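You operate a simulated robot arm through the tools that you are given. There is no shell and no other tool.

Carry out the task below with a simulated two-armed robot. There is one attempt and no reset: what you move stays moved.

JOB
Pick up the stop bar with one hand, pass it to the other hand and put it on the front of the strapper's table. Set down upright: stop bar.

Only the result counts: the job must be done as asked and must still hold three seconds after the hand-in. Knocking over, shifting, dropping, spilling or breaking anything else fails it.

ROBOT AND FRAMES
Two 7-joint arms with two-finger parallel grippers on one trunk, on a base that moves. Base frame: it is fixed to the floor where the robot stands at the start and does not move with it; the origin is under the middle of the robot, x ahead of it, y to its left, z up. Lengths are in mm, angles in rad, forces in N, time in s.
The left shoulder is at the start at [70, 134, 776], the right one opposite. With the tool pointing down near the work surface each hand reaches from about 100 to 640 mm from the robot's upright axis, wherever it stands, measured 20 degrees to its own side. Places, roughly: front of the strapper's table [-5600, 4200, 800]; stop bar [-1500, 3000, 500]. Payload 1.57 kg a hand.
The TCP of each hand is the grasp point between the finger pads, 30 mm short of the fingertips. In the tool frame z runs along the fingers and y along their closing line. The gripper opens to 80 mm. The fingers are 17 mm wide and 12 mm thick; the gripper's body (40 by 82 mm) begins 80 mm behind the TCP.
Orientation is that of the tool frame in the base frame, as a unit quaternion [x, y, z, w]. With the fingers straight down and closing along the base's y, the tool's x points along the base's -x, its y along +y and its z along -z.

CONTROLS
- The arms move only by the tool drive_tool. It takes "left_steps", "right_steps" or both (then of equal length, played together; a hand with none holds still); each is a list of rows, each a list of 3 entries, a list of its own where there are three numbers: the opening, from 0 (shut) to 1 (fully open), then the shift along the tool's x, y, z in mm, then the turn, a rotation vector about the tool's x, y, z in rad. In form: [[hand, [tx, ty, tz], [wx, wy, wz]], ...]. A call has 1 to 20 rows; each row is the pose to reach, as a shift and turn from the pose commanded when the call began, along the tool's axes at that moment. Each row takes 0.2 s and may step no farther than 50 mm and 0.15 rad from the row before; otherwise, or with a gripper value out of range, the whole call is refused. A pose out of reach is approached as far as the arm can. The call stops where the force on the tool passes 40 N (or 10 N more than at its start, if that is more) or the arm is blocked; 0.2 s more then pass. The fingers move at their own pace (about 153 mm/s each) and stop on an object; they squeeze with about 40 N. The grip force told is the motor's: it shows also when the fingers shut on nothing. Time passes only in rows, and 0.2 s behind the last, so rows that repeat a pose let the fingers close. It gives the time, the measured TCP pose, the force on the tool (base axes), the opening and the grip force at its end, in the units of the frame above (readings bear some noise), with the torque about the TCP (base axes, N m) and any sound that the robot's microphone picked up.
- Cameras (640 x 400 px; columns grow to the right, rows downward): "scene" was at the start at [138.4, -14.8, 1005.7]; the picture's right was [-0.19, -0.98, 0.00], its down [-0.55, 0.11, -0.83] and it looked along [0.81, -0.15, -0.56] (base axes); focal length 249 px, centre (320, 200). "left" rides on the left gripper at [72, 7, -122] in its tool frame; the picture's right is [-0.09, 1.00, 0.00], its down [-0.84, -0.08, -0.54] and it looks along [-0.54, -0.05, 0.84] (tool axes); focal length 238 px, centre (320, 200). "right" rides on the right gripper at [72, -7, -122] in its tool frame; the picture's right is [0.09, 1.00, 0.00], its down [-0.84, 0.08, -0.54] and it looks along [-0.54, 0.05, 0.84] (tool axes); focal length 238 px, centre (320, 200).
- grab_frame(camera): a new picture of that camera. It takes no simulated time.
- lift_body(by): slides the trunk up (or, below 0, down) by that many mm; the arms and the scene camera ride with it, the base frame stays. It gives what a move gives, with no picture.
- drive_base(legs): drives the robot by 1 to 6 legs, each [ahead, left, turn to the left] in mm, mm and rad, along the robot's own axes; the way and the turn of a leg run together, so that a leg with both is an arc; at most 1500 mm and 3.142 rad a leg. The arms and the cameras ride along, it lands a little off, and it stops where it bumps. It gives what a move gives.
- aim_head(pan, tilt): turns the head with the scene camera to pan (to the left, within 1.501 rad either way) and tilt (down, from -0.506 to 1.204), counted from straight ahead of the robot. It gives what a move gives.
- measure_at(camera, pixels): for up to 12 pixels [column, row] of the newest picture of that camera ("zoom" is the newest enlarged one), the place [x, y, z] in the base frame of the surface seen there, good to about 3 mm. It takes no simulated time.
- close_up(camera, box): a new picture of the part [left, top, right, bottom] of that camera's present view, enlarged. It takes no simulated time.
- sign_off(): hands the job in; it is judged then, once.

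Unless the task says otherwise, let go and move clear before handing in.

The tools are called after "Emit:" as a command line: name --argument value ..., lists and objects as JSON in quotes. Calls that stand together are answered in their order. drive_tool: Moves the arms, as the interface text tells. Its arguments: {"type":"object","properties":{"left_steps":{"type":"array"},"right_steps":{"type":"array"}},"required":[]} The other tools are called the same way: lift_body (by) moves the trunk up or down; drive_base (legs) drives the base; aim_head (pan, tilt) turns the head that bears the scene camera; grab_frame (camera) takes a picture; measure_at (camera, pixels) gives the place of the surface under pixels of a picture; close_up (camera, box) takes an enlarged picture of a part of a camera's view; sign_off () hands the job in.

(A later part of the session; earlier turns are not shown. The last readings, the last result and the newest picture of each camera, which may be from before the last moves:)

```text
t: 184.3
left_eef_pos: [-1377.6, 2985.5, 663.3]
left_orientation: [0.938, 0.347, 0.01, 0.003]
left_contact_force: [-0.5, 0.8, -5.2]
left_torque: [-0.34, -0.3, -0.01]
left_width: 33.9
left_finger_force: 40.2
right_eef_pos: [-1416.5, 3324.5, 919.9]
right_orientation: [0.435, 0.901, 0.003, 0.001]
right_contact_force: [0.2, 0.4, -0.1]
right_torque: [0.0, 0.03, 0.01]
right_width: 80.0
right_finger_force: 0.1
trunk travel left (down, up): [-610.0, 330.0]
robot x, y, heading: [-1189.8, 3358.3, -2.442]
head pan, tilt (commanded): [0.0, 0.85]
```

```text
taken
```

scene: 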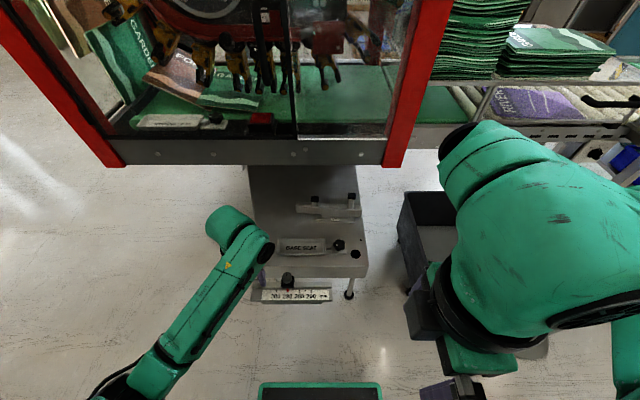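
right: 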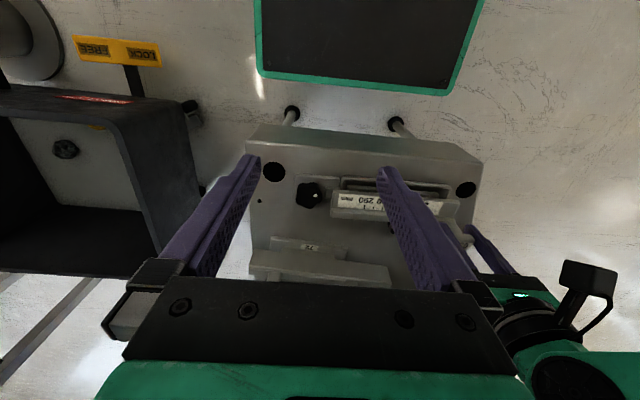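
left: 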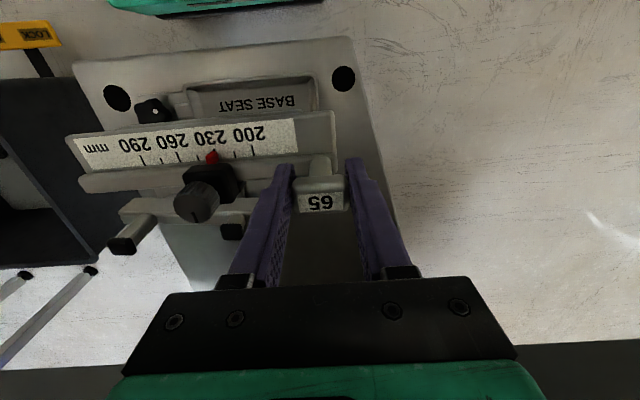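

The bar hangs from the left hand at (295,293). I'll enlarge and measure its present pose for the right-hand grasp.

Emit:
close_up --camera "scene" --box '[240, 260, 352, 330]'

Emit:
measure_at --camera "zoom" --pixels '[[300, 170], [400, 170], [500, 165], [400, 180], [400, 200], [400, 222], [510, 200], [510, 170], [330, 130], [230, 170], [240, 225], [320, 150]]'

```text
5.71 times, centred on (296, 295) of scene
```

zoom: 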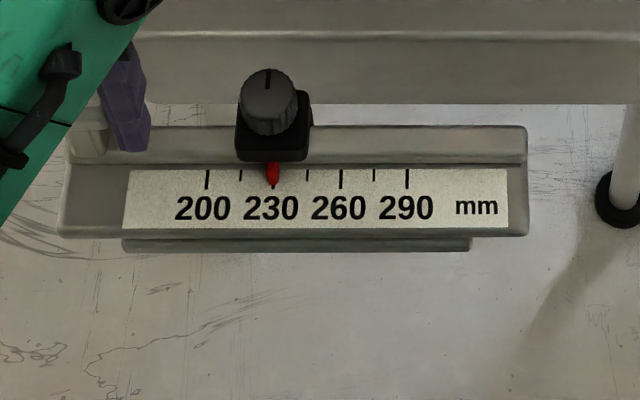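

```text
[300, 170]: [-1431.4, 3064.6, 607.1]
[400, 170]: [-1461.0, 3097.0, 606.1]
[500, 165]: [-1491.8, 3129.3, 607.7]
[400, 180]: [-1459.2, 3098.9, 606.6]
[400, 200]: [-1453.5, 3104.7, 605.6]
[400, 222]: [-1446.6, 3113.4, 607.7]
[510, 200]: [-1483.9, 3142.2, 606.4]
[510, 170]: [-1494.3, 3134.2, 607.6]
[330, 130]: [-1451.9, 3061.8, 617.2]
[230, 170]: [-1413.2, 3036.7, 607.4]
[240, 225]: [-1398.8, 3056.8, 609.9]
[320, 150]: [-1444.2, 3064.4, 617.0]
```

The bar hangs level (scale z≈606.5 all along, rail top ≈617), body depth from the rail back to the front lip ≈44 mm. I'll shift the left hand 70 mm left and 40 mm ahead so that the right hand can come in without crossing over.

Emit:
drive_tool --left_steps '[[0.2, [-6, 10, 0], [0, 0, 0]], [0.2, [-14, 24, 0], [0, 0, 0]], [0.2, [-22, 40, 0], [0, 0, 0]], [0.2, [-31, 55, 0], [0, 0, 0]], [0.2, [-37, 66, 0], [0, 0, 0]], [0.2, [-40, 70, 0], [0, 0, 0]], [0.2, [-40, 70, 0], [0, 0, 0]]]'

Emit:
close_up --camera "scene" --box '[200, 240, 328, 320]'

```text
t: 185.9
left_eef_pos: [-1363.3, 2906.3, 663.4]
left_orientation: [0.938, 0.346, 0.01, 0.002]
left_contact_force: [0.5, 0.7, -5.5]
left_torque: [-0.36, -0.32, 0.03]
left_width: 34.2
left_finger_force: 40.2
right_eef_pos: [-1415.6, 3325.4, 921.1]
right_orientation: [0.434, 0.901, 0.003, -0.001]
right_contact_force: [-0.1, 0.6, 0.1]
right_torque: [0.02, 0.01, 0.01]
right_width: 80.1
right_finger_force: 0.0
trunk travel left (down, up): [-610.0, 330.0]
robot x, y, heading: [-1188.7, 3362.8, -2.446]
head pan, tilt (commanded): [0.0, 0.85]
```

```text
5.00 times, centred on (264, 280) of scene
```

zoom: 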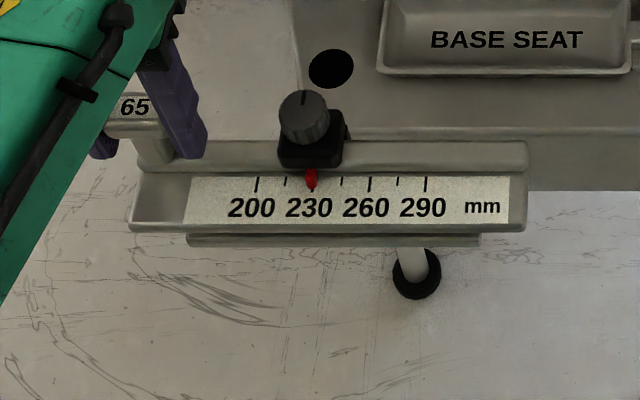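

Now measure the body right of the slider (zoom cols 380-460) for the right-hand grasp.

Emit:
measure_at --camera "zoom" --pixels '[[385, 147], [385, 165], [385, 195], [385, 222], [460, 147], [460, 195], [460, 222], [345, 165], [520, 195], [200, 165], [200, 215], [350, 222]]'

```text
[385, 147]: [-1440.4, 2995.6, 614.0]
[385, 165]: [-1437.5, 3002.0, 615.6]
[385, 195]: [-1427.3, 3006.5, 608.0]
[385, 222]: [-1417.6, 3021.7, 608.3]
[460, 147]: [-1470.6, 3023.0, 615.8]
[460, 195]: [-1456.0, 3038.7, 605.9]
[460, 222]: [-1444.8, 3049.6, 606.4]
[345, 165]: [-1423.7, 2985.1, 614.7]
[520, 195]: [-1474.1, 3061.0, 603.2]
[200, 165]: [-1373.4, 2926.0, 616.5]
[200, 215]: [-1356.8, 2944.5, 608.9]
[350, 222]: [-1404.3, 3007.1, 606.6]
```

The bar's grasp point would be at 121 mm left of the robot's middle — I moved the wrong way. I'll bring the left hand 150 mm back to the right so the right hand meets it near the middle.

Emit:
drive_tool --left_steps '[[0.2, [0, -10, 0], [0, 0, 0]], [0.2, [0, -27, 0], [0, 0, 0]], [0.2, [0, -47, 0], [0, 0, 0]], [0.2, [0, -68, 0], [0, 0, 0]], [0.2, [0, -90, 0], [0, 0, 0]], [0.2, [0, -111, 0], [0, 0, 0]], [0.2, [0, -130, 0], [0, 0, 0]], [0.2, [0, -143, 0], [0, 0, 0]], [0.2, [0, -150, 0], [0, 0, 0]], [0.2, [0, -150, 0], [0, 0, 0]]]'

Emit:
grab_frame --camera "scene"

Emit:
close_up --camera "scene" --box '[250, 240, 378, 320]'

```text
t: 188.1
left_eef_pos: [-1460.3, 3020.8, 661.6]
left_orientation: [0.938, 0.348, 0.01, 0.002]
left_contact_force: [0.7, -0.2, -5.3]
left_torque: [-0.35, -0.27, 0.02]
left_width: 33.6
left_finger_force: 40.8
right_eef_pos: [-1415.1, 3324.5, 920.3]
right_orientation: [0.435, 0.901, 0.003, -0.001]
right_contact_force: [-0.3, -0.1, -0.2]
right_torque: [0.03, 0.04, -0.01]
right_width: 79.8
right_finger_force: 0.0
trunk travel left (down, up): [-610.0, 330.0]
robot x, y, heading: [-1187.8, 3358.3, -2.439]
head pan, tilt (commanded): [0.0, 0.85]
```

```text
taken
```

scene: 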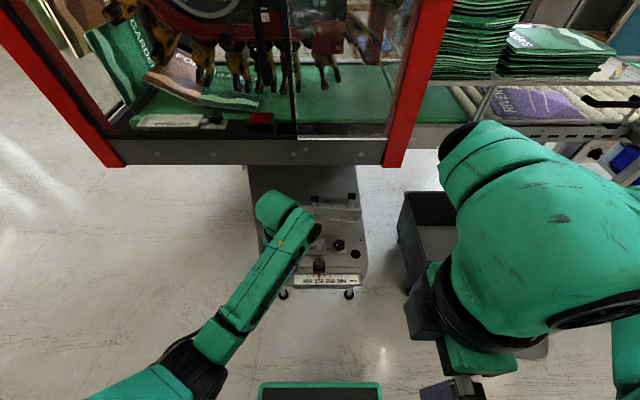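

```text
5.00 times, centred on (314, 280) of scene
```

zoom: 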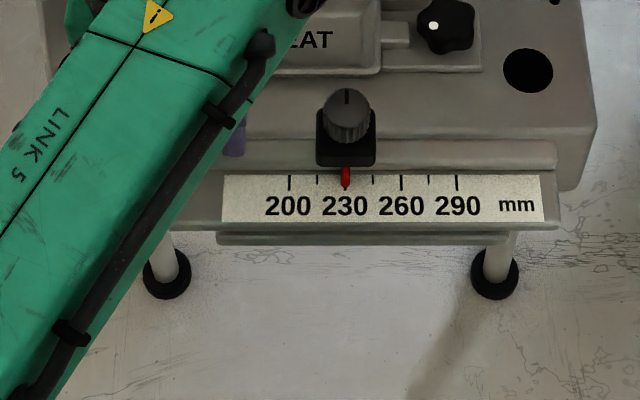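

Now measure the body right of the slider again (zoom cols 390-540).

Emit:
measure_at --camera "zoom" --pixels '[[410, 147], [410, 160], [410, 195], [410, 220], [500, 147], [500, 195], [500, 220], [380, 160], [545, 195], [240, 195], [240, 220], [345, 100]]'

```text
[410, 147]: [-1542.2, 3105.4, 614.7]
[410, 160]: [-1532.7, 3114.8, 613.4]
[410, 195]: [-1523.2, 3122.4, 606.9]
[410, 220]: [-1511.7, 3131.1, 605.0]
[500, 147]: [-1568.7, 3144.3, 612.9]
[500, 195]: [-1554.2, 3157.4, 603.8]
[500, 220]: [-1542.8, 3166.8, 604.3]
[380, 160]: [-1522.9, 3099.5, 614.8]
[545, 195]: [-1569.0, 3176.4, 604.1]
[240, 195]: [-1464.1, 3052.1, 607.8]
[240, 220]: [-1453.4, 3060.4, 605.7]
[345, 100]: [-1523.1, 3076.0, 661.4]
```

The grasp point on the bar is at about [-1525, 3122], z 613, with the bar in line with the robot's right. The right hand goes ahead and down on the outer side first, staying clear of the left hand, and I'll check where it lands.

Emit:
drive_tool --right_steps '[[1, [0, -30, 15], [0, 0, 0]], [1, [0, -60, 30], [0, 0, 0]], [1, [0, -90, 45], [0, 0, 0]], [1, [0, -120, 60], [0, 0, 0]], [1, [0, -140, 80], [0, 0, 0]], [1, [0, -150, 100], [0, 0, 0]], [1, [0, -150, 100], [0, 0, 0]]]'

Emit:
grab_frame --camera "scene"

Emit:
grab_frame --camera "right"

```text
t: 189.7
left_eef_pos: [-1460.5, 3020.4, 663.5]
left_orientation: [0.938, 0.347, 0.01, 0.001]
left_contact_force: [0.3, 1.1, -5.6]
left_torque: [-0.38, -0.29, 0.01]
left_width: 33.8
left_finger_force: 39.3
right_eef_pos: [-1402.8, 3280.2, 869.7]
right_orientation: [0.436, 0.9, 0.001, -0.004]
right_contact_force: [-0.4, 0.1, -0.3]
right_torque: [-0.01, 0.03, 0.01]
right_width: 80.1
right_finger_force: 0.0
right hand out of reach, approached as far as the arm can: row 1, 2, 3, 4, 5, 6, 7
trunk travel left (down, up): [-610.0, 330.0]
robot x, y, heading: [-1189.3, 3361.2, -2.439]
head pan, tilt (commanded): [0.0, 0.85]
```

```text
taken
```

scene: 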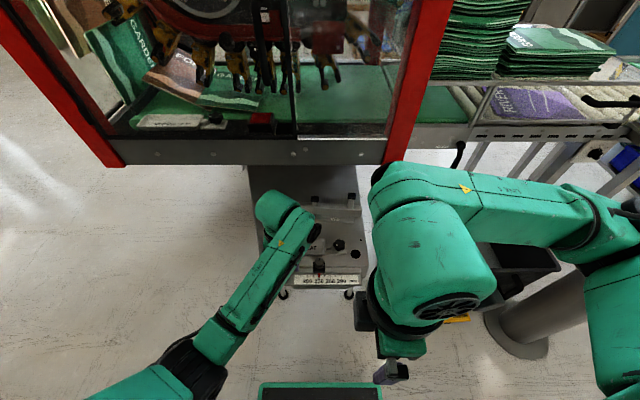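

```text
taken
```

right: 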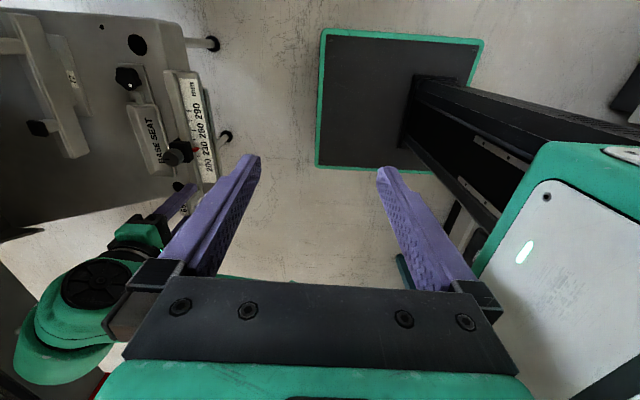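

The right hand can't follow at a full -90° turn. Instead I'll split the angle: right hand at about -45° and left hand turned +45°, so the bar points back-right and the grippers still meet at right angles with cameras outward. First bring the right hand back to -45° on its own side.

Emit:
drive_tool --right_steps '[[1, [15, 13, 0], [0, 0, 0.13]], [1, [30, 26, 0], [0, 0, 0.26]], [1, [45, 40, 0], [0, 0, 0.39]], [1, [60, 53, 0], [0, 0, 0.52]], [1, [75, 66, 0], [0, 0, 0.65]], [1, [88, 80, 0], [0, 0, 0.785]], [1, [88, 80, 0], [0, 0, 0.785]]]'

Emit:
grab_frame --camera "scene"

```text
t: 191.3
left_eef_pos: [-1461.0, 3019.5, 662.8]
left_orientation: [0.938, 0.347, 0.01, 0.002]
left_contact_force: [0.5, 0.0, -4.9]
left_torque: [-0.38, -0.28, 0.05]
left_width: 33.9
left_finger_force: 39.9
right_eef_pos: [-1427.0, 3338.2, 933.3]
right_orientation: [0.747, 0.665, 0.003, -0.001]
right_contact_force: [-0.2, 0.9, 0.2]
right_torque: [-0.01, 0.0, 0.01]
right_width: 79.6
right_finger_force: 0.1
right hand out of reach, approached as far as the arm can: row 2, 3, 4, 5, 6, 7
trunk travel left (down, up): [-610.0, 330.0]
robot x, y, heading: [-1191.2, 3360.0, -2.442]
head pan, tilt (commanded): [0.0, 0.85]
```

```text
taken
```

scene: 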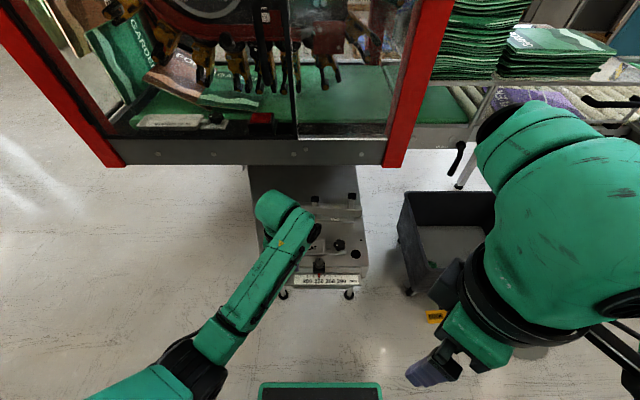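

The right hand is at -45° now but folded close to its shoulder (z≈933). I'll bring it ahead, right and down into a more comfortable place.

Emit:
drive_tool --right_steps '[[1, [-10, -25, 33], [0, 0, 0]], [1, [-21, -50, 67], [0, 0, 0]], [1, [-32, -74, 100], [0, 0, 0]], [1, [-42, -99, 133], [0, 0, 0]], [1, [-53, -124, 167], [0, 0, 0]], [1, [-64, -148, 200], [0, 0, 0]], [1, [-64, -148, 200], [0, 0, 0]]]'

Emit:
grab_frame --camera "scene"

```text
t: 192.9
left_eef_pos: [-1461.4, 3022.1, 662.7]
left_orientation: [0.938, 0.347, 0.011, 0.002]
left_contact_force: [-0.2, 0.0, -5.2]
left_torque: [-0.35, -0.3, -0.01]
left_width: 33.9
left_finger_force: 39.5
right_eef_pos: [-1563.3, 3295.3, 757.6]
right_orientation: [0.747, 0.665, 0.002, -0.002]
right_contact_force: [0.1, 1.2, 0.4]
right_torque: [0.02, -0.01, -0.01]
right_width: 80.0
right_finger_force: 0.0
right hand out of reach, approached as far as the arm can: row 6, 7
trunk travel left (down, up): [-610.0, 330.0]
robot x, y, heading: [-1187.9, 3357.4, -2.444]
head pan, tilt (commanded): [0.0, 0.85]
```

```text
taken
```

scene: 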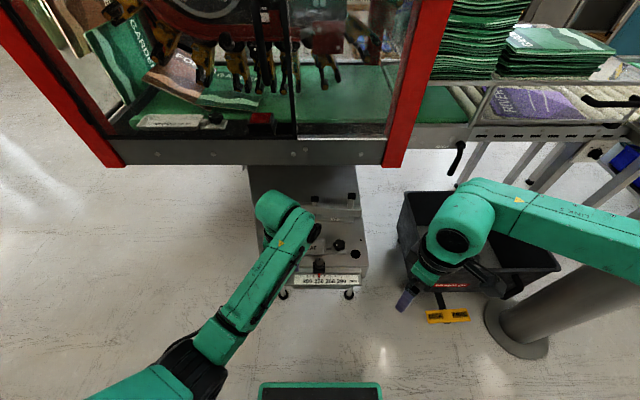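

The right hand is now at about 327 mm ahead, 193 mm right, z 758, turned 45°. I'll test how far down it can follow at this turn.

Emit:
drive_tool --right_steps '[[1, [0, 0, 0], [0, 0, 0]], [1, [-20, -20, 20], [0, 0, 0]], [1, [-40, -40, 40], [0, 0, 0]], [1, [-50, -50, 70], [0, 0, 0]], [1, [-50, -50, 100], [0, 0, 0]], [1, [-50, -50, 100], [0, 0, 0]]]'

```text
t: 194.3
left_eef_pos: [-1462.0, 3020.2, 662.7]
left_orientation: [0.938, 0.347, 0.011, 0.001]
left_contact_force: [0.0, -0.2, -6.0]
left_torque: [-0.38, -0.28, 0.02]
left_width: 33.8
left_finger_force: 40.1
right_eef_pos: [-1579.7, 3290.1, 697.6]
right_orientation: [0.746, 0.666, 0.002, -0.001]
right_contact_force: [-0.1, 0.1, -0.5]
right_torque: [0.01, 0.02, 0.01]
right_width: 80.1
right_finger_force: 0.1
right hand out of reach, approached as far as the arm can: row 2, 3, 4, 5, 6
trunk travel left (down, up): [-610.0, 330.0]
robot x, y, heading: [-1189.7, 3358.0, -2.437]
head pan, tilt (commanded): [0.0, 0.85]
```

The outward turn is limited by the wrist, so I'll use the inward turn instead (camera then cleared by tilting the hand). I'll test turning the right hand inward by 90° in this free spot.

Emit:
drive_tool --right_steps '[[1, [0, 0, -10], [0, 0, 0.14]], [1, [0, 0, -20], [0, 0, 0.28]], [1, [0, 0, -30], [0, 0, 0.42]], [1, [0, 0, -30], [0, 0, 0.56]], [1, [0, 0, -30], [0, 0, 0.7]], [1, [0, 0, -30], [0, 0, 0.84]], [1, [0, 0, -30], [0, 0, 0.98]], [1, [0, 0, -30], [0, 0, 1.12]], [1, [0, 0, -30], [0, 0, 1.26]], [1, [0, 0, -30], [0, 0, 1.4]], [1, [0, 0, -30], [0, 0, 1.54]], [1, [0, 0, -30], [0, 0, 1.68]], [1, [0, 0, -30], [0, 0, 1.82]], [1, [0, 0, -30], [0, 0, 1.96]], [1, [0, 0, -30], [0, 0, 2.1]], [1, [0, 0, -30], [0, 0, 2.24]], [1, [0, 0, -30], [0, 0, 2.32]], [1, [0, 0, -30], [0, 0, 2.32]]]'

Emit:
grab_frame --camera "scene"

```text
t: 198.1
left_eef_pos: [-1460.6, 3020.6, 662.5]
left_orientation: [0.938, 0.347, 0.01, 0.002]
left_contact_force: [0.2, 0.4, -5.4]
left_torque: [-0.37, -0.28, 0.02]
left_width: 33.9
left_finger_force: 39.9
right_eef_pos: [-1577.6, 3290.0, 725.7]
right_orientation: [0.908, -0.419, 0.0, -0.003]
right_contact_force: [-0.4, 0.3, -0.4]
right_torque: [-0.02, 0.02, 0.02]
right_width: 79.8
right_finger_force: 0.0
trunk travel left (down, up): [-610.0, 330.0]
robot x, y, heading: [-1192.7, 3356.7, -2.445]
head pan, tilt (commanded): [0.0, 0.85]
```

```text
taken
```

scene: 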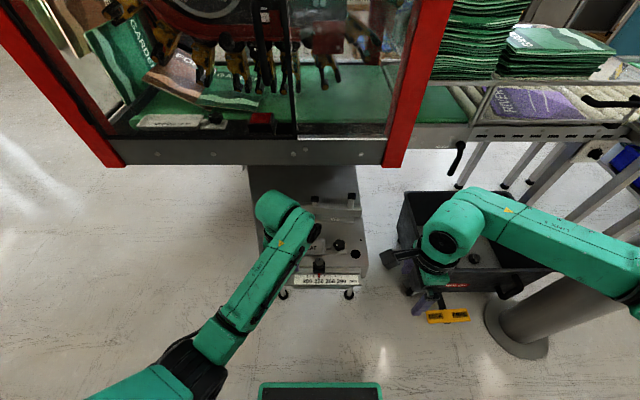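

The inward -90° turn works with no limit. Tool x now points left along the bar's line, so I'll move above the grasp point with a 0.35 rad lean to the right, stopping 130 mm short along the approach.

Emit:
drive_tool --right_steps '[[1, [24, 14, -2], [0, 0.07, 0]], [1, [48, 28, -4], [0, 0.14, 0]], [1, [72, 42, -6], [0, 0.21, 0]], [1, [96, 56, -8], [0, 0.28, 0]], [1, [119.3, 69.6, -9.3], [0, 0.35, 0]], [1, [119.3, 69.6, -9.3], [0, 0.35, 0]]]'

Emit:
grab_frame --camera "scene"

Emit:
grab_frame --camera "right"

```text
t: 199.5
left_eef_pos: [-1460.6, 3020.7, 662.4]
left_orientation: [0.938, 0.347, 0.01, 0.001]
left_contact_force: [-1.2, 0.5, -5.5]
left_torque: [-0.4, -0.31, 0.01]
left_width: 33.8
left_finger_force: 40.4
right_eef_pos: [-1551.8, 3154.5, 734.8]
right_orientation: [0.894, -0.413, 0.158, 0.07]
right_contact_force: [-0.6, 0.1, -0.4]
right_torque: [-0.02, -0.02, -0.02]
right_width: 79.9
right_finger_force: 0.1
trunk travel left (down, up): [-610.0, 330.0]
robot x, y, heading: [-1187.9, 3360.6, -2.44]
head pan, tilt (commanded): [0.0, 0.85]
```

```text
taken
```

scene: 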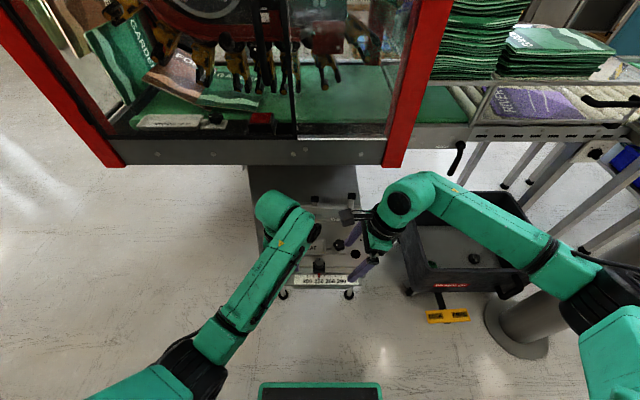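

```text
taken
```

right: 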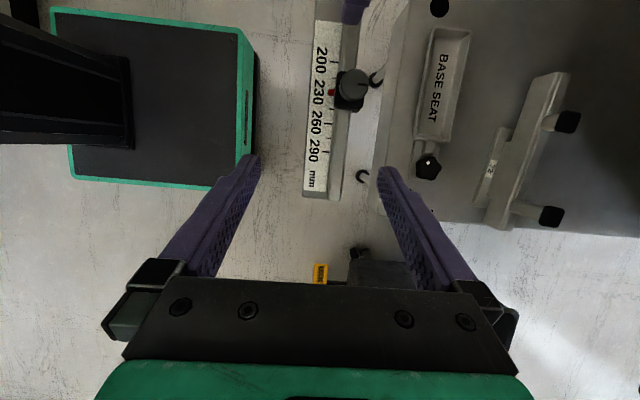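

The right camera gives a good view of the bar (cols 305-352) between the open fingers, with the slider at (352,88). I'll enlarge and measure the body edges around row 129, where the approach axis meets it.

Emit:
close_up --camera "right" --box '[264, 60, 392, 210]'

Emit:
measure_at --camera "right" --pixels '[[309, 129], [318, 129], [330, 129], [340, 129], [346, 129], [350, 129], [309, 160], [345, 160], [335, 105], [305, 190], [343, 190], [350, 110]]'

```text
2.67 times, centred on (328, 135) of right
```

zoom: 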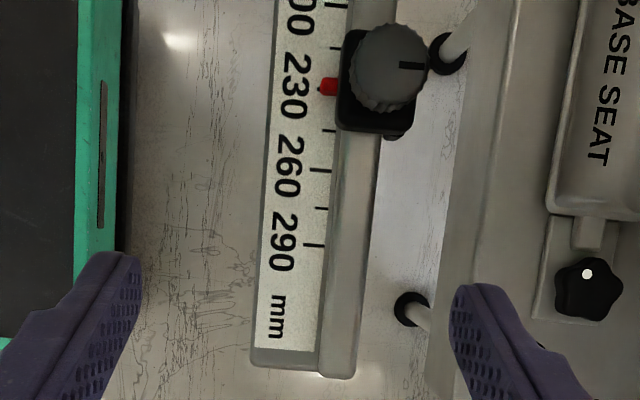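

```text
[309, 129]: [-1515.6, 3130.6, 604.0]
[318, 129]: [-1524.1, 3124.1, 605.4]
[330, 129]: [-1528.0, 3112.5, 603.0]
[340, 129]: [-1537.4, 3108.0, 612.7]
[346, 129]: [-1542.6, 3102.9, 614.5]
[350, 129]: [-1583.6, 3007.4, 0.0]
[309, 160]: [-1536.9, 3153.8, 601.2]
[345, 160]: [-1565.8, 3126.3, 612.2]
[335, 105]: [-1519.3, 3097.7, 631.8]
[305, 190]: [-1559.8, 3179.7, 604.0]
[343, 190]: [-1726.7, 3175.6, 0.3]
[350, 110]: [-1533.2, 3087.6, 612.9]
```

Pixel geometry (front lip col 306.5, rail back col 348) puts the body's middle about 7 mm ahead of my approach line. I'll correct by +6.8 mm in tool y, a touch closer to the slider, and go in along the tool axis.

Emit:
drive_tool --right_steps '[[1, [3.8, 6.8, 20], [0, 0, 0]], [1, [3.8, 6.8, 50], [0, 0, 0]], [1, [3.8, 6.8, 80], [0, 0, 0]], [1, [3.8, 6.8, 105], [0, 0, 0]], [1, [3.8, 6.8, 120], [0, 0, 0]], [1, [3.8, 6.8, 120], [0, 0, 0]]]'

Emit:
grab_frame --camera "right"

Emit:
grab_frame --camera "scene"

```text
t: 200.9
left_eef_pos: [-1461.5, 3020.5, 661.9]
left_orientation: [0.938, 0.347, 0.01, 0.002]
left_contact_force: [-0.4, 0.7, -5.4]
left_torque: [-0.36, -0.27, 0.0]
left_width: 33.9
left_finger_force: 40.4
right_eef_pos: [-1529.5, 3117.2, 621.1]
right_orientation: [0.894, -0.413, 0.157, 0.071]
right_contact_force: [-0.8, -0.2, 0.8]
right_torque: [-0.01, 0.02, 0.02]
right_width: 80.0
right_finger_force: 0.0
trunk travel left (down, up): [-610.0, 330.0]
robot x, y, heading: [-1190.0, 3358.2, -2.444]
head pan, tilt (commanded): [0.0, 0.85]
```

```text
taken
```

right: 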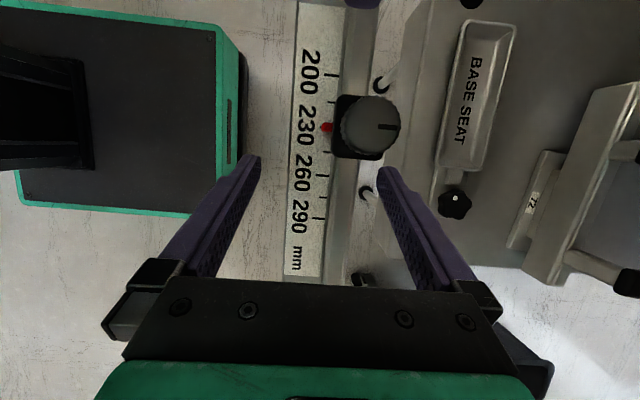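

```text
taken
```

scene: 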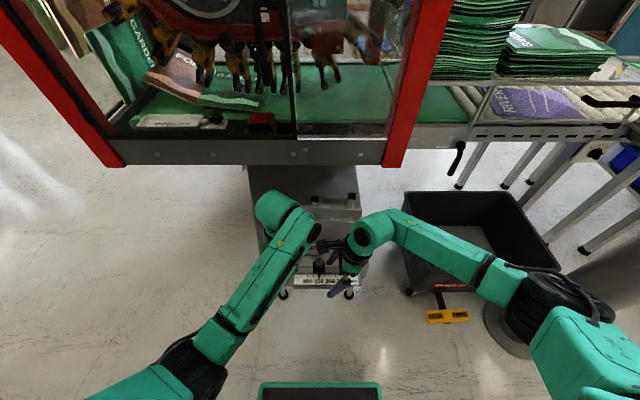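

The bar is centred between the fingers now (front lip ~col 289, rail back ~col 358 at row 192; TCP at col 321). I'll go the last 9 mm and close the right hand, while the left keeps holding.

Emit:
drive_tool --right_steps '[[1, [0, 1, 5], [0, 0, 0]], [1, [0, 1, 9], [0, 0, 0]], [1, [0, 1, 9], [0, 0, 0]], [0.75, [0, 1, 9], [0, 0, 0]], [0.65, [0, 1, 9], [0, 0, 0]], [0.3, [0, 1, 9], [0, 0, 0]], [0.3, [0, 1, 9], [0, 0, 0]]]'

Emit:
grab_frame --camera "right"

```text
t: 202.5
left_eef_pos: [-1461.0, 3021.7, 662.7]
left_orientation: [0.938, 0.347, 0.01, 0.001]
left_contact_force: [0.6, 0.5, -5.5]
left_torque: [-0.37, -0.28, -0.02]
left_width: 33.9
left_finger_force: 40.1
right_eef_pos: [-1527.0, 3114.0, 615.2]
right_orientation: [0.895, -0.411, 0.158, 0.07]
right_contact_force: [1.1, 0.1, -0.1]
right_torque: [0.02, 0.0, 0.0]
right_width: 45.7
right_finger_force: 39.8
trunk travel left (down, up): [-610.0, 330.0]
robot x, y, heading: [-1190.1, 3358.1, -2.446]
head pan, tilt (commanded): [0.0, 0.85]
```

```text
taken
```

right: 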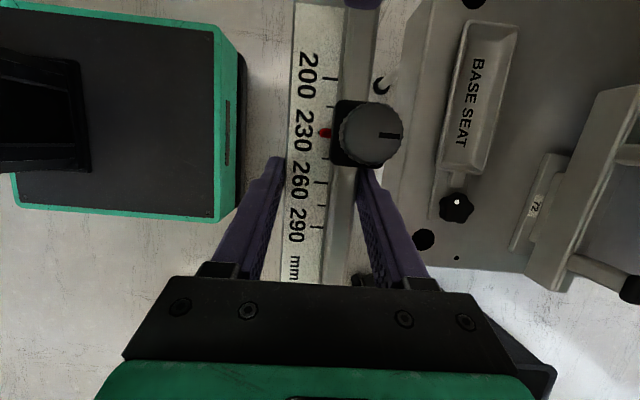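

The right hand holds the body at 45.7 mm with 40 N, and the left still carries the load. Now the left opens slightly and I'll check how the right takes the weight.

Emit:
drive_tool --left_steps '[[0.5, [0, 0, 0], [0, 0, 0]], [0.6, [0, 0, 0], [0, 0, 0]], [0.6, [0, 0, 0], [0, 0, 0]]]'

Emit:
grab_frame --camera "left"

Emit:
close_up --camera "scene" --box '[250, 220, 378, 320]'

```text
t: 203.3
left_eef_pos: [-1460.4, 3020.1, 662.2]
left_orientation: [0.938, 0.347, 0.01, 0.001]
left_contact_force: [0.6, -0.1, -0.1]
left_torque: [-0.01, 0.0, -0.02]
left_width: 48.1
left_finger_force: 0.1
right_eef_pos: [-1528.2, 3114.2, 613.9]
right_orientation: [0.894, -0.412, 0.158, 0.07]
right_contact_force: [-0.1, -0.3, -0.1]
right_torque: [0.15, 0.1, 0.0]
right_width: 45.6
right_finger_force: 39.8
trunk travel left (down, up): [-610.0, 330.0]
robot x, y, heading: [-1191.1, 3357.7, -2.444]
head pan, tilt (commanded): [0.0, 0.85]
```

```text
taken
```

left: 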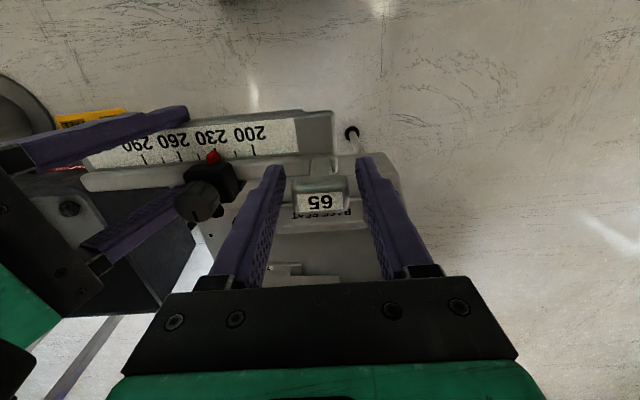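

```text
4.00 times, centred on (314, 270) of scene
```

zoom: 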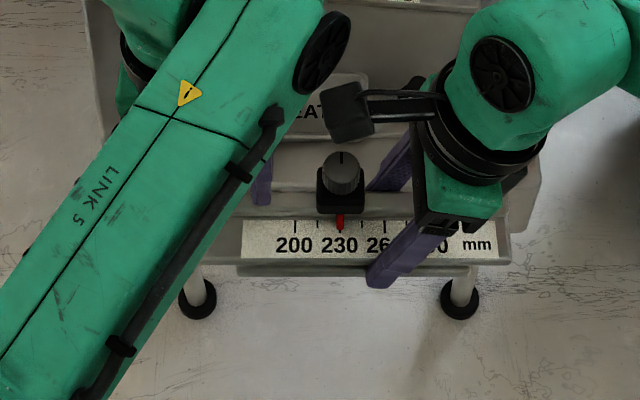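

The left hand is unloaded and the bar stays level in the right hand (zoom: scale row unchanged). I'll raise the left hand straight up, clear of the T-head, and read the right hand again.

Emit:
drive_tool --left_steps '[[0.6, [0, 0, -8], [0, 0, 0]], [0.6, [0, 0, -20], [0, 0, 0]], [0.6, [0, 0, -40], [0, 0, 0]], [0.6, [0, 0, -60], [0, 0, 0]], [0.6, [0, 0, -60], [0, 0, 0]]]'

Emit:
grab_frame --camera "left"

Emit:
close_up --camera "scene" --box '[250, 220, 378, 320]'

```text
t: 204.5
left_eef_pos: [-1461.5, 3020.2, 722.8]
left_orientation: [0.938, 0.347, 0.01, 0.002]
left_contact_force: [0.7, 0.6, 0.4]
left_torque: [0.0, -0.03, 0.01]
left_width: 48.0
left_finger_force: 0.0
right_eef_pos: [-1528.7, 3115.7, 615.0]
right_orientation: [0.895, -0.412, 0.158, 0.07]
right_contact_force: [0.3, -0.1, 0.7]
right_torque: [0.16, 0.05, 0.04]
right_width: 45.8
right_finger_force: 40.3
trunk travel left (down, up): [-610.0, 330.0]
robot x, y, heading: [-1188.4, 3360.2, -2.438]
head pan, tilt (commanded): [0.0, 0.85]
```

```text
taken
```

left: 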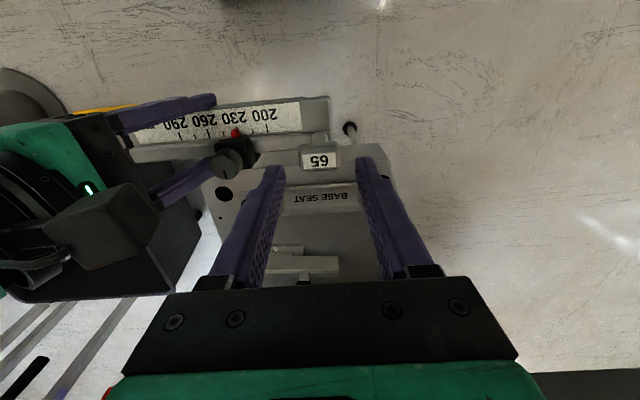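

```text
4.00 times, centred on (314, 270) of scene
```

zoom: 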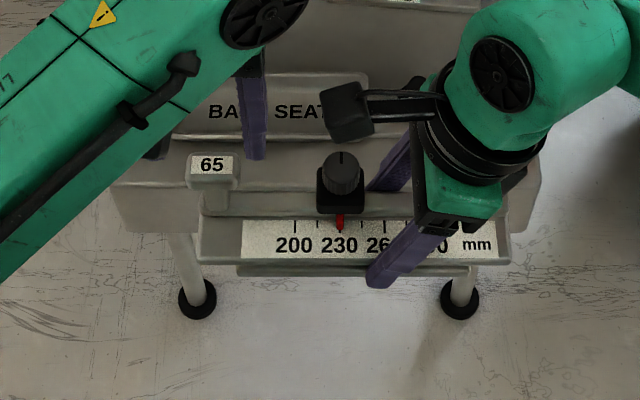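

The left hand is 60 mm above the T-head and the bar stays put in the right hand. I'll move the left hand up and back further and read again.

Emit:
drive_tool --left_steps '[[0.6, [0, 10, -40], [0, 0, 0]], [0.6, [0, 30, -80], [0, 0, 0]], [0.6, [0, 60, -110], [0, 0, 0]], [0.6, [0, 90, -140], [0, 0, 0]], [0.6, [0, 120, -150], [0, 0, 0]], [0.6, [0, 120, -150], [0, 0, 0]]]'

Emit:
grab_frame --camera "scene"

Emit:
grab_frame --camera "right"

```text
t: 205.9
left_eef_pos: [-1386.6, 2928.8, 873.1]
left_orientation: [0.938, 0.347, 0.01, 0.002]
left_contact_force: [-0.3, 0.4, 0.1]
left_torque: [0.02, 0.03, 0.04]
left_width: 48.0
left_finger_force: 0.0
right_eef_pos: [-1527.8, 3114.5, 615.1]
right_orientation: [0.895, -0.412, 0.159, 0.07]
right_contact_force: [-0.4, 0.8, -0.1]
right_torque: [0.15, 0.11, 0.02]
right_width: 45.8
right_finger_force: 39.8
trunk travel left (down, up): [-610.0, 330.0]
robot x, y, heading: [-1190.2, 3359.6, -2.443]
head pan, tilt (commanded): [0.0, 0.85]
```

```text
taken
```

scene: 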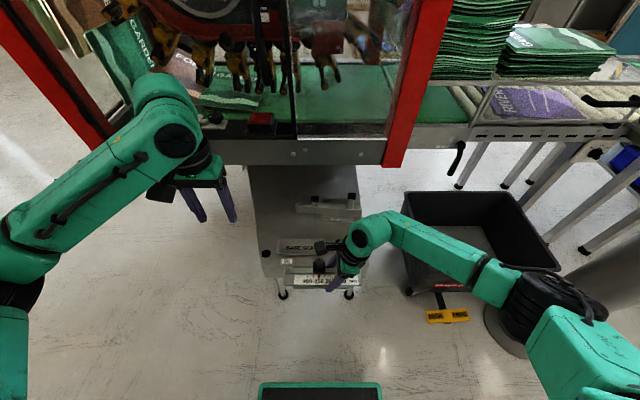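

```text
taken
```

right: 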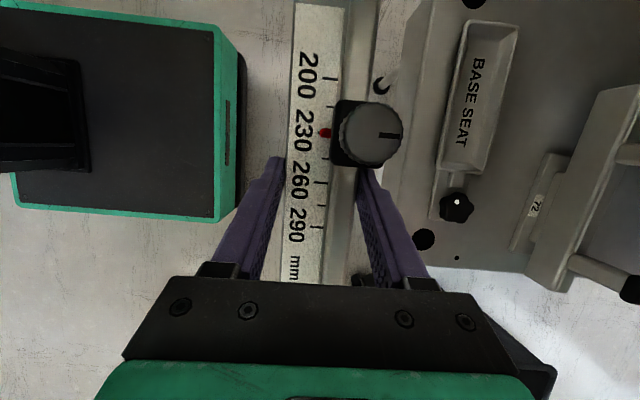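

The hand-over is done: the bar is held only by the right hand (45.8 mm, 40 N), level and steady. Now I'll raise the trunk 300 mm so the bar travels above the conveyors, then back off diagonally away from the pole and the cabinet.

Emit:
lift_body --by 300

Emit:
drive_base --legs '[[-250, -250, 0]]'

Emit:
grab_frame --camera "right"

Emit:
grab_frame --camera "scene"

```text
t: 208.9
left_eef_pos: [-1389.1, 2929.5, 1172.4]
left_orientation: [0.938, 0.347, 0.009, 0.002]
left_contact_force: [-0.2, -0.6, -0.7]
left_torque: [0.01, 0.01, 0.01]
left_width: 48.1
left_finger_force: 0.2
right_eef_pos: [-1528.2, 3114.3, 915.1]
right_orientation: [0.895, -0.412, 0.158, 0.07]
right_contact_force: [0.0, 1.0, -5.8]
right_torque: [0.15, 0.08, 0.01]
right_width: 45.5
right_finger_force: 39.7
trunk travel left (down, up): [-910.0, 30.0]
robot x, y, heading: [-1188.0, 3357.1, -2.439]
head pan, tilt (commanded): [0.0, 0.85]
```

```text
t: 211.2
left_eef_pos: [-1364.1, 3278.9, 1171.4]
left_orientation: [0.938, 0.346, 0.011, 0.001]
left_contact_force: [-0.3, 0.5, 0.2]
left_torque: [-0.01, 0.01, -0.01]
left_width: 47.9
left_finger_force: 0.0
right_eef_pos: [-1503.1, 3464.6, 914.5]
right_orientation: [0.894, -0.413, 0.158, 0.069]
right_contact_force: [-0.2, -0.4, -5.2]
right_torque: [0.19, 0.11, 0.01]
right_width: 45.5
right_finger_force: 40.0
trunk travel left (down, up): [-910.0, 30.0]
robot x, y, heading: [-1165.6, 3714.0, -2.443]
head pan, tilt (commanded): [0.0, 0.85]
```

```text
taken
```

right: 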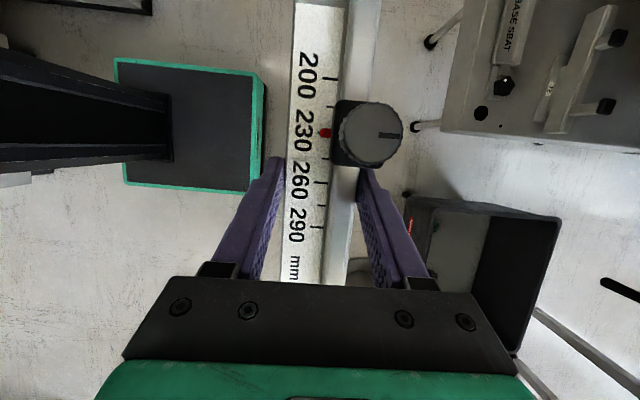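

```text
taken
```

scene: 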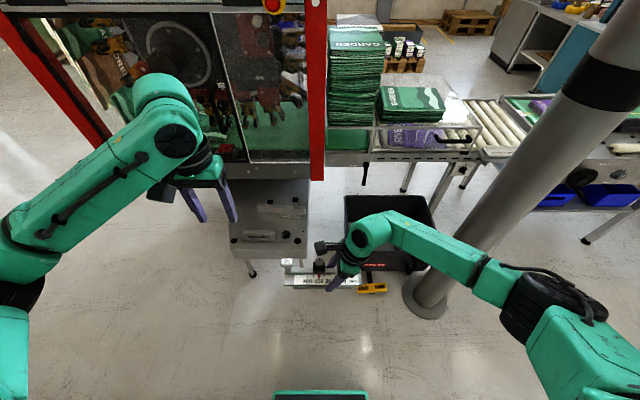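

The weight now reads correctly (≈5.5 N) and the bar hasn't moved in the grip (same pixels in the right view). I'll strafe right 1300 mm along the aisle, with the pole about 680 mm ahead of the axis.

Emit:
drive_base --legs '[[0, -1300, 0]]'

Emit:
grab_frame --camera "right"

```text
t: 217.7
left_eef_pos: [-2194.2, 4265.5, 1172.3]
left_orientation: [0.936, 0.352, 0.01, 0.002]
left_contact_force: [0.8, -0.3, -0.5]
left_torque: [-0.02, 0.03, -0.05]
left_width: 48.1
left_finger_force: 0.0
right_eef_pos: [-2336.0, 4450.2, 915.3]
right_orientation: [0.896, -0.409, 0.158, 0.069]
right_contact_force: [0.8, -0.6, -5.8]
right_torque: [0.14, 0.07, -0.02]
right_width: 45.6
right_finger_force: 39.8
trunk travel left (down, up): [-910.0, 30.0]
robot x, y, heading: [-1999.8, 4696.9, -2.435]
head pan, tilt (commanded): [0.0, 0.85]
```

```text
taken
```

right: 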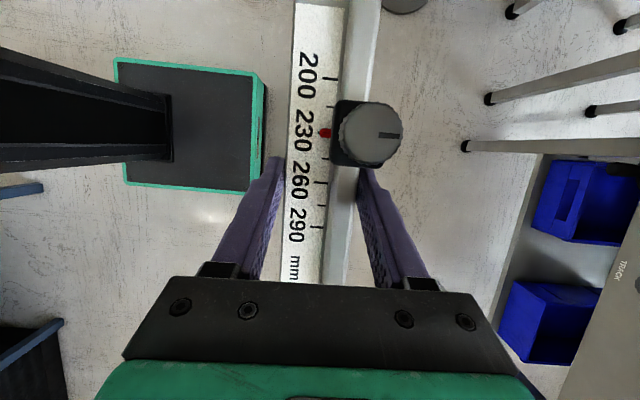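

Clear so far, the bar steady. Two more strafes bring me to the end of the conveyor line.

Emit:
drive_base --legs '[[150, -831, 0], [150, -831, 0]]'

Emit:
aim_head --pan -0.5 --tilt 0.5

Emit:
grab_frame --camera "scene"

Emit:
grab_frame --camera "right"

```text
t: 226.3
left_eef_pos: [-3493.2, 5351.6, 1171.6]
left_orientation: [0.94, 0.342, 0.01, 0.002]
left_contact_force: [0.3, -1.6, -0.9]
left_torque: [-0.02, 0.01, -0.01]
left_width: 48.1
left_finger_force: 0.0
right_eef_pos: [-3631.3, 5537.8, 915.6]
right_orientation: [0.893, -0.416, 0.157, 0.07]
right_contact_force: [-0.2, -0.6, -5.3]
right_torque: [0.19, 0.08, 0.02]
right_width: 45.5
right_finger_force: 39.7
trunk travel left (down, up): [-910.0, 30.0]
robot x, y, heading: [-3297.3, 5779.2, -2.453]
head pan, tilt (commanded): [0.0, 0.85]
```

```text
t: 227.2
left_eef_pos: [-3493.9, 5352.0, 1171.5]
left_orientation: [0.94, 0.342, 0.01, 0.002]
left_contact_force: [-0.2, -0.4, 0.3]
left_torque: [0.01, -0.01, -0.01]
left_width: 48.0
left_finger_force: 0.1
right_eef_pos: [-3632.8, 5538.8, 914.3]
right_orientation: [0.893, -0.415, 0.158, 0.07]
right_contact_force: [0.4, -0.3, -5.3]
right_torque: [0.17, 0.09, 0.0]
right_width: 45.7
right_finger_force: 39.9
trunk travel left (down, up): [-910.0, 30.0]
robot x, y, heading: [-3294.9, 5778.5, -2.456]
head pan, tilt (commanded): [-0.499, 0.499]
```

```text
taken
```

scene: 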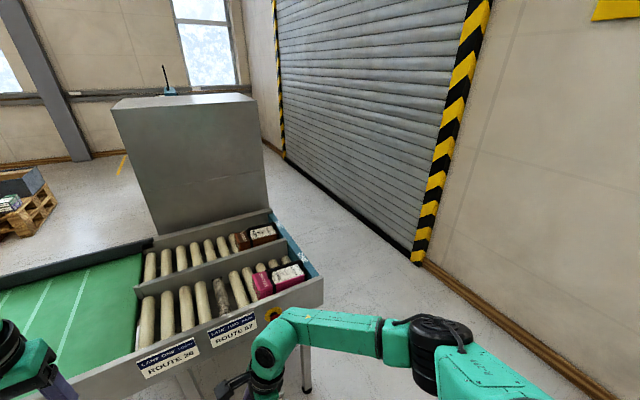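

```text
taken
```

right: 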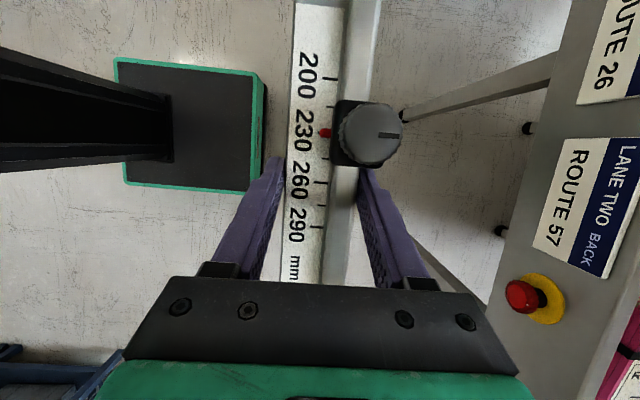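

All steady; the corner of the lanes is 739 mm ahead and 390 mm right. I'll strafe right past it, then go diagonally onto the corridor's middle line between the OUTFEED box and the shutter.

Emit:
drive_base --legs '[[0, -700, 0], [720, -289, 0.012]]'

Emit:
aim_head --pan 0.1 --tilt 0.5

Emit:
grab_frame --camera "scene"

```text
t: 234.8
left_eef_pos: [-4653.4, 5631.8, 1171.4]
left_orientation: [0.934, 0.356, 0.01, 0.002]
left_contact_force: [0.5, 0.1, 0.5]
left_torque: [0.0, 0.01, 0.02]
left_width: 47.9
left_finger_force: 0.0
right_eef_pos: [-4797.3, 5814.9, 914.9]
right_orientation: [0.899, -0.403, 0.159, 0.069]
right_contact_force: [-0.1, 0.2, -5.4]
right_torque: [0.17, 0.14, 0.0]
right_width: 45.5
right_finger_force: 39.7
trunk travel left (down, up): [-910.0, 30.0]
robot x, y, heading: [-4460.8, 6065.3, -2.425]
head pan, tilt (commanded): [-0.499, 0.499]
```

```text
t: 235.8
left_eef_pos: [-4656.1, 5632.5, 1171.9]
left_orientation: [0.935, 0.355, 0.01, 0.001]
left_contact_force: [0.5, -0.6, 0.2]
left_torque: [-0.03, -0.02, 0.01]
left_width: 48.0
left_finger_force: 0.1
right_eef_pos: [-4797.6, 5815.1, 914.2]
right_orientation: [0.898, -0.404, 0.158, 0.069]
right_contact_force: [-0.7, 0.7, -6.2]
right_torque: [0.18, 0.11, -0.03]
right_width: 45.9
right_finger_force: 39.9
trunk travel left (down, up): [-910.0, 30.0]
robot x, y, heading: [-4465.3, 6065.2, -2.428]
head pan, tilt (commanded): [0.099, 0.499]
```

```text
taken
```

scene: 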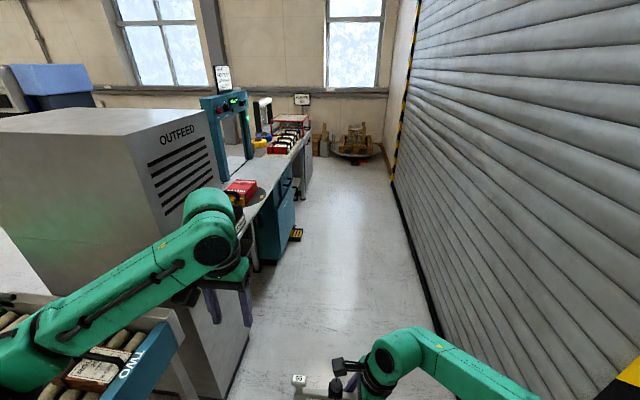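

I'm centred in the corridor (≈572 mm from the box plane, 625 mm from the shutter). Let me check how far the left elbow sticks out before passing the box.

Emit:
measure_at --camera "scene" --pixels '[[5, 370], [30, 340], [100, 300], [190, 260], [210, 130], [165, 215], [245, 330], [240, 200], [290, 235], [300, 170]]'

Emit:
aim_head --pan 1.2 --tilt 0.7

Emit:
grab_frame --camera "scene"

```text
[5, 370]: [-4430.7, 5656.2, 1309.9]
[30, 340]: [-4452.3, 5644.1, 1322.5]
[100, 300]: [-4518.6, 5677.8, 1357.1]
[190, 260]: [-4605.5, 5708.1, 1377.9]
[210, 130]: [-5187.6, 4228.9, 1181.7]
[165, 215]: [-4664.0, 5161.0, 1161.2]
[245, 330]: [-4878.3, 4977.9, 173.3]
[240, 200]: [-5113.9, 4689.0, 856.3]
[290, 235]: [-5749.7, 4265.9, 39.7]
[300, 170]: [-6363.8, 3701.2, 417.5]
```

```text
t: 237.1
left_eef_pos: [-4654.5, 5630.8, 1171.3]
left_orientation: [0.934, 0.356, 0.01, 0.001]
left_contact_force: [-0.2, -0.1, 0.2]
left_torque: [0.04, -0.03, 0.02]
left_width: 48.1
left_finger_force: 0.1
right_eef_pos: [-4799.5, 5814.9, 914.7]
right_orientation: [0.899, -0.403, 0.159, 0.069]
right_contact_force: [0.1, -0.1, -5.9]
right_torque: [0.16, 0.08, 0.01]
right_width: 45.7
right_finger_force: 39.7
trunk travel left (down, up): [-910.0, 30.0]
robot x, y, heading: [-4467.0, 6064.9, -2.426]
head pan, tilt (commanded): [1.201, 0.7]
```

```text
taken
```

scene: 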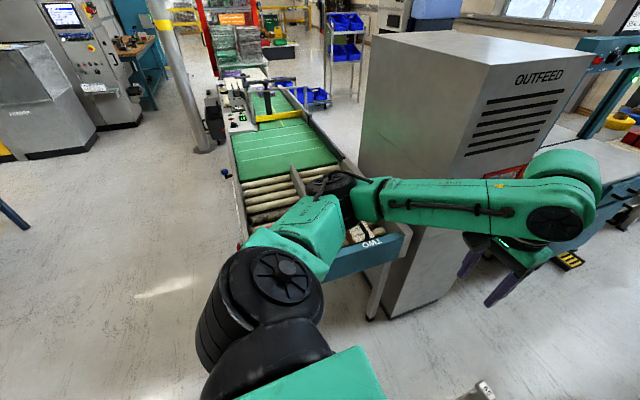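

I'll measure the left elbow (around (335,190)) in this view.

Emit:
measure_at --camera "scene" --pixels '[[325, 180], [345, 205], [310, 205], [340, 178], [375, 200], [250, 260], [300, 225]]'

```text
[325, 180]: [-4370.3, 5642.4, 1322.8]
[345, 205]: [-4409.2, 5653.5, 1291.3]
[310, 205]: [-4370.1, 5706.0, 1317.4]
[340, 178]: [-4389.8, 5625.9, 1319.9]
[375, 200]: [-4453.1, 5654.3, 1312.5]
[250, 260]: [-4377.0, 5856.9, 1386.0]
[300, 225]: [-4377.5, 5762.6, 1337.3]
```

The left elbow is at 383-400 mm to the left and the box face at 572 mm, so there's about 170 mm to spare. I'll go ahead 1000 mm down the corridor.

Emit:
drive_base --legs '[[1000, -25, 0]]'

Emit:
aim_head --pan 0.5 --tilt 0.6

Emit:
grab_frame --camera "scene"

Emit:
grab_frame --camera "right"

```text
t: 242.2
left_eef_pos: [-5400.0, 5000.8, 1172.7]
left_orientation: [0.932, 0.362, 0.01, 0.002]
left_contact_force: [-0.2, 0.7, 0.7]
left_torque: [0.03, -0.02, -0.01]
left_width: 47.8
left_finger_force: 0.1
right_eef_pos: [-5546.6, 5180.2, 914.1]
right_orientation: [0.901, -0.398, 0.16, 0.068]
right_contact_force: [0.1, -1.1, -6.2]
right_torque: [0.18, 0.14, 0.01]
right_width: 45.6
right_finger_force: 39.9
trunk travel left (down, up): [-910.0, 30.0]
robot x, y, heading: [-5217.1, 5431.2, -2.413]
head pan, tilt (commanded): [1.201, 0.7]
```

```text
t: 243.3
left_eef_pos: [-5400.2, 4998.4, 1172.0]
left_orientation: [0.932, 0.362, 0.01, 0.002]
left_contact_force: [-1.0, -0.2, 0.2]
left_torque: [0.02, 0.0, 0.0]
left_width: 48.0
left_finger_force: 0.2
right_eef_pos: [-5545.8, 5180.6, 913.3]
right_orientation: [0.902, -0.397, 0.158, 0.067]
right_contact_force: [0.4, 0.2, -5.9]
right_torque: [0.2, 0.13, 0.01]
right_width: 45.8
right_finger_force: 40.2
trunk travel left (down, up): [-910.0, 30.0]
robot x, y, heading: [-5216.1, 5432.7, -2.411]
head pan, tilt (commanded): [0.499, 0.6]
```

```text
taken
```

scene: 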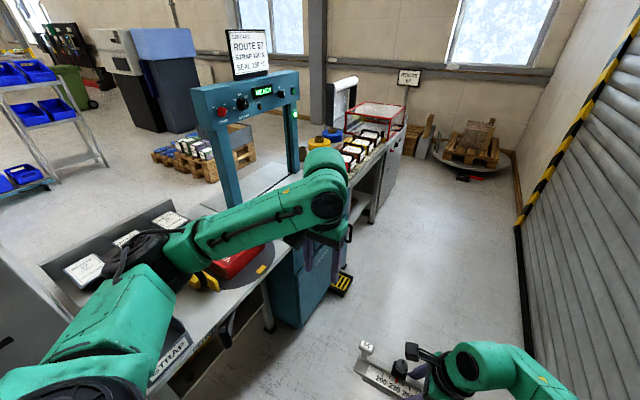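

```text
taken
```

right: 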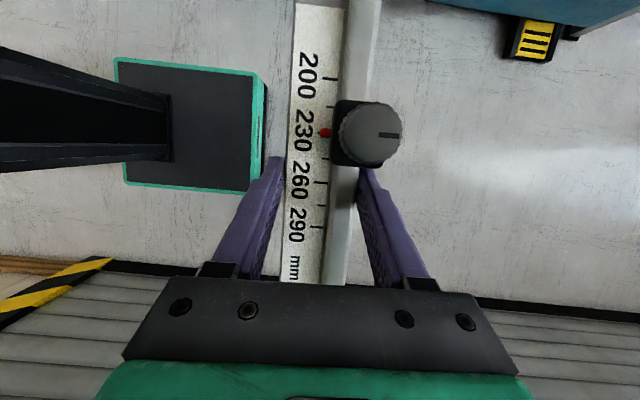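

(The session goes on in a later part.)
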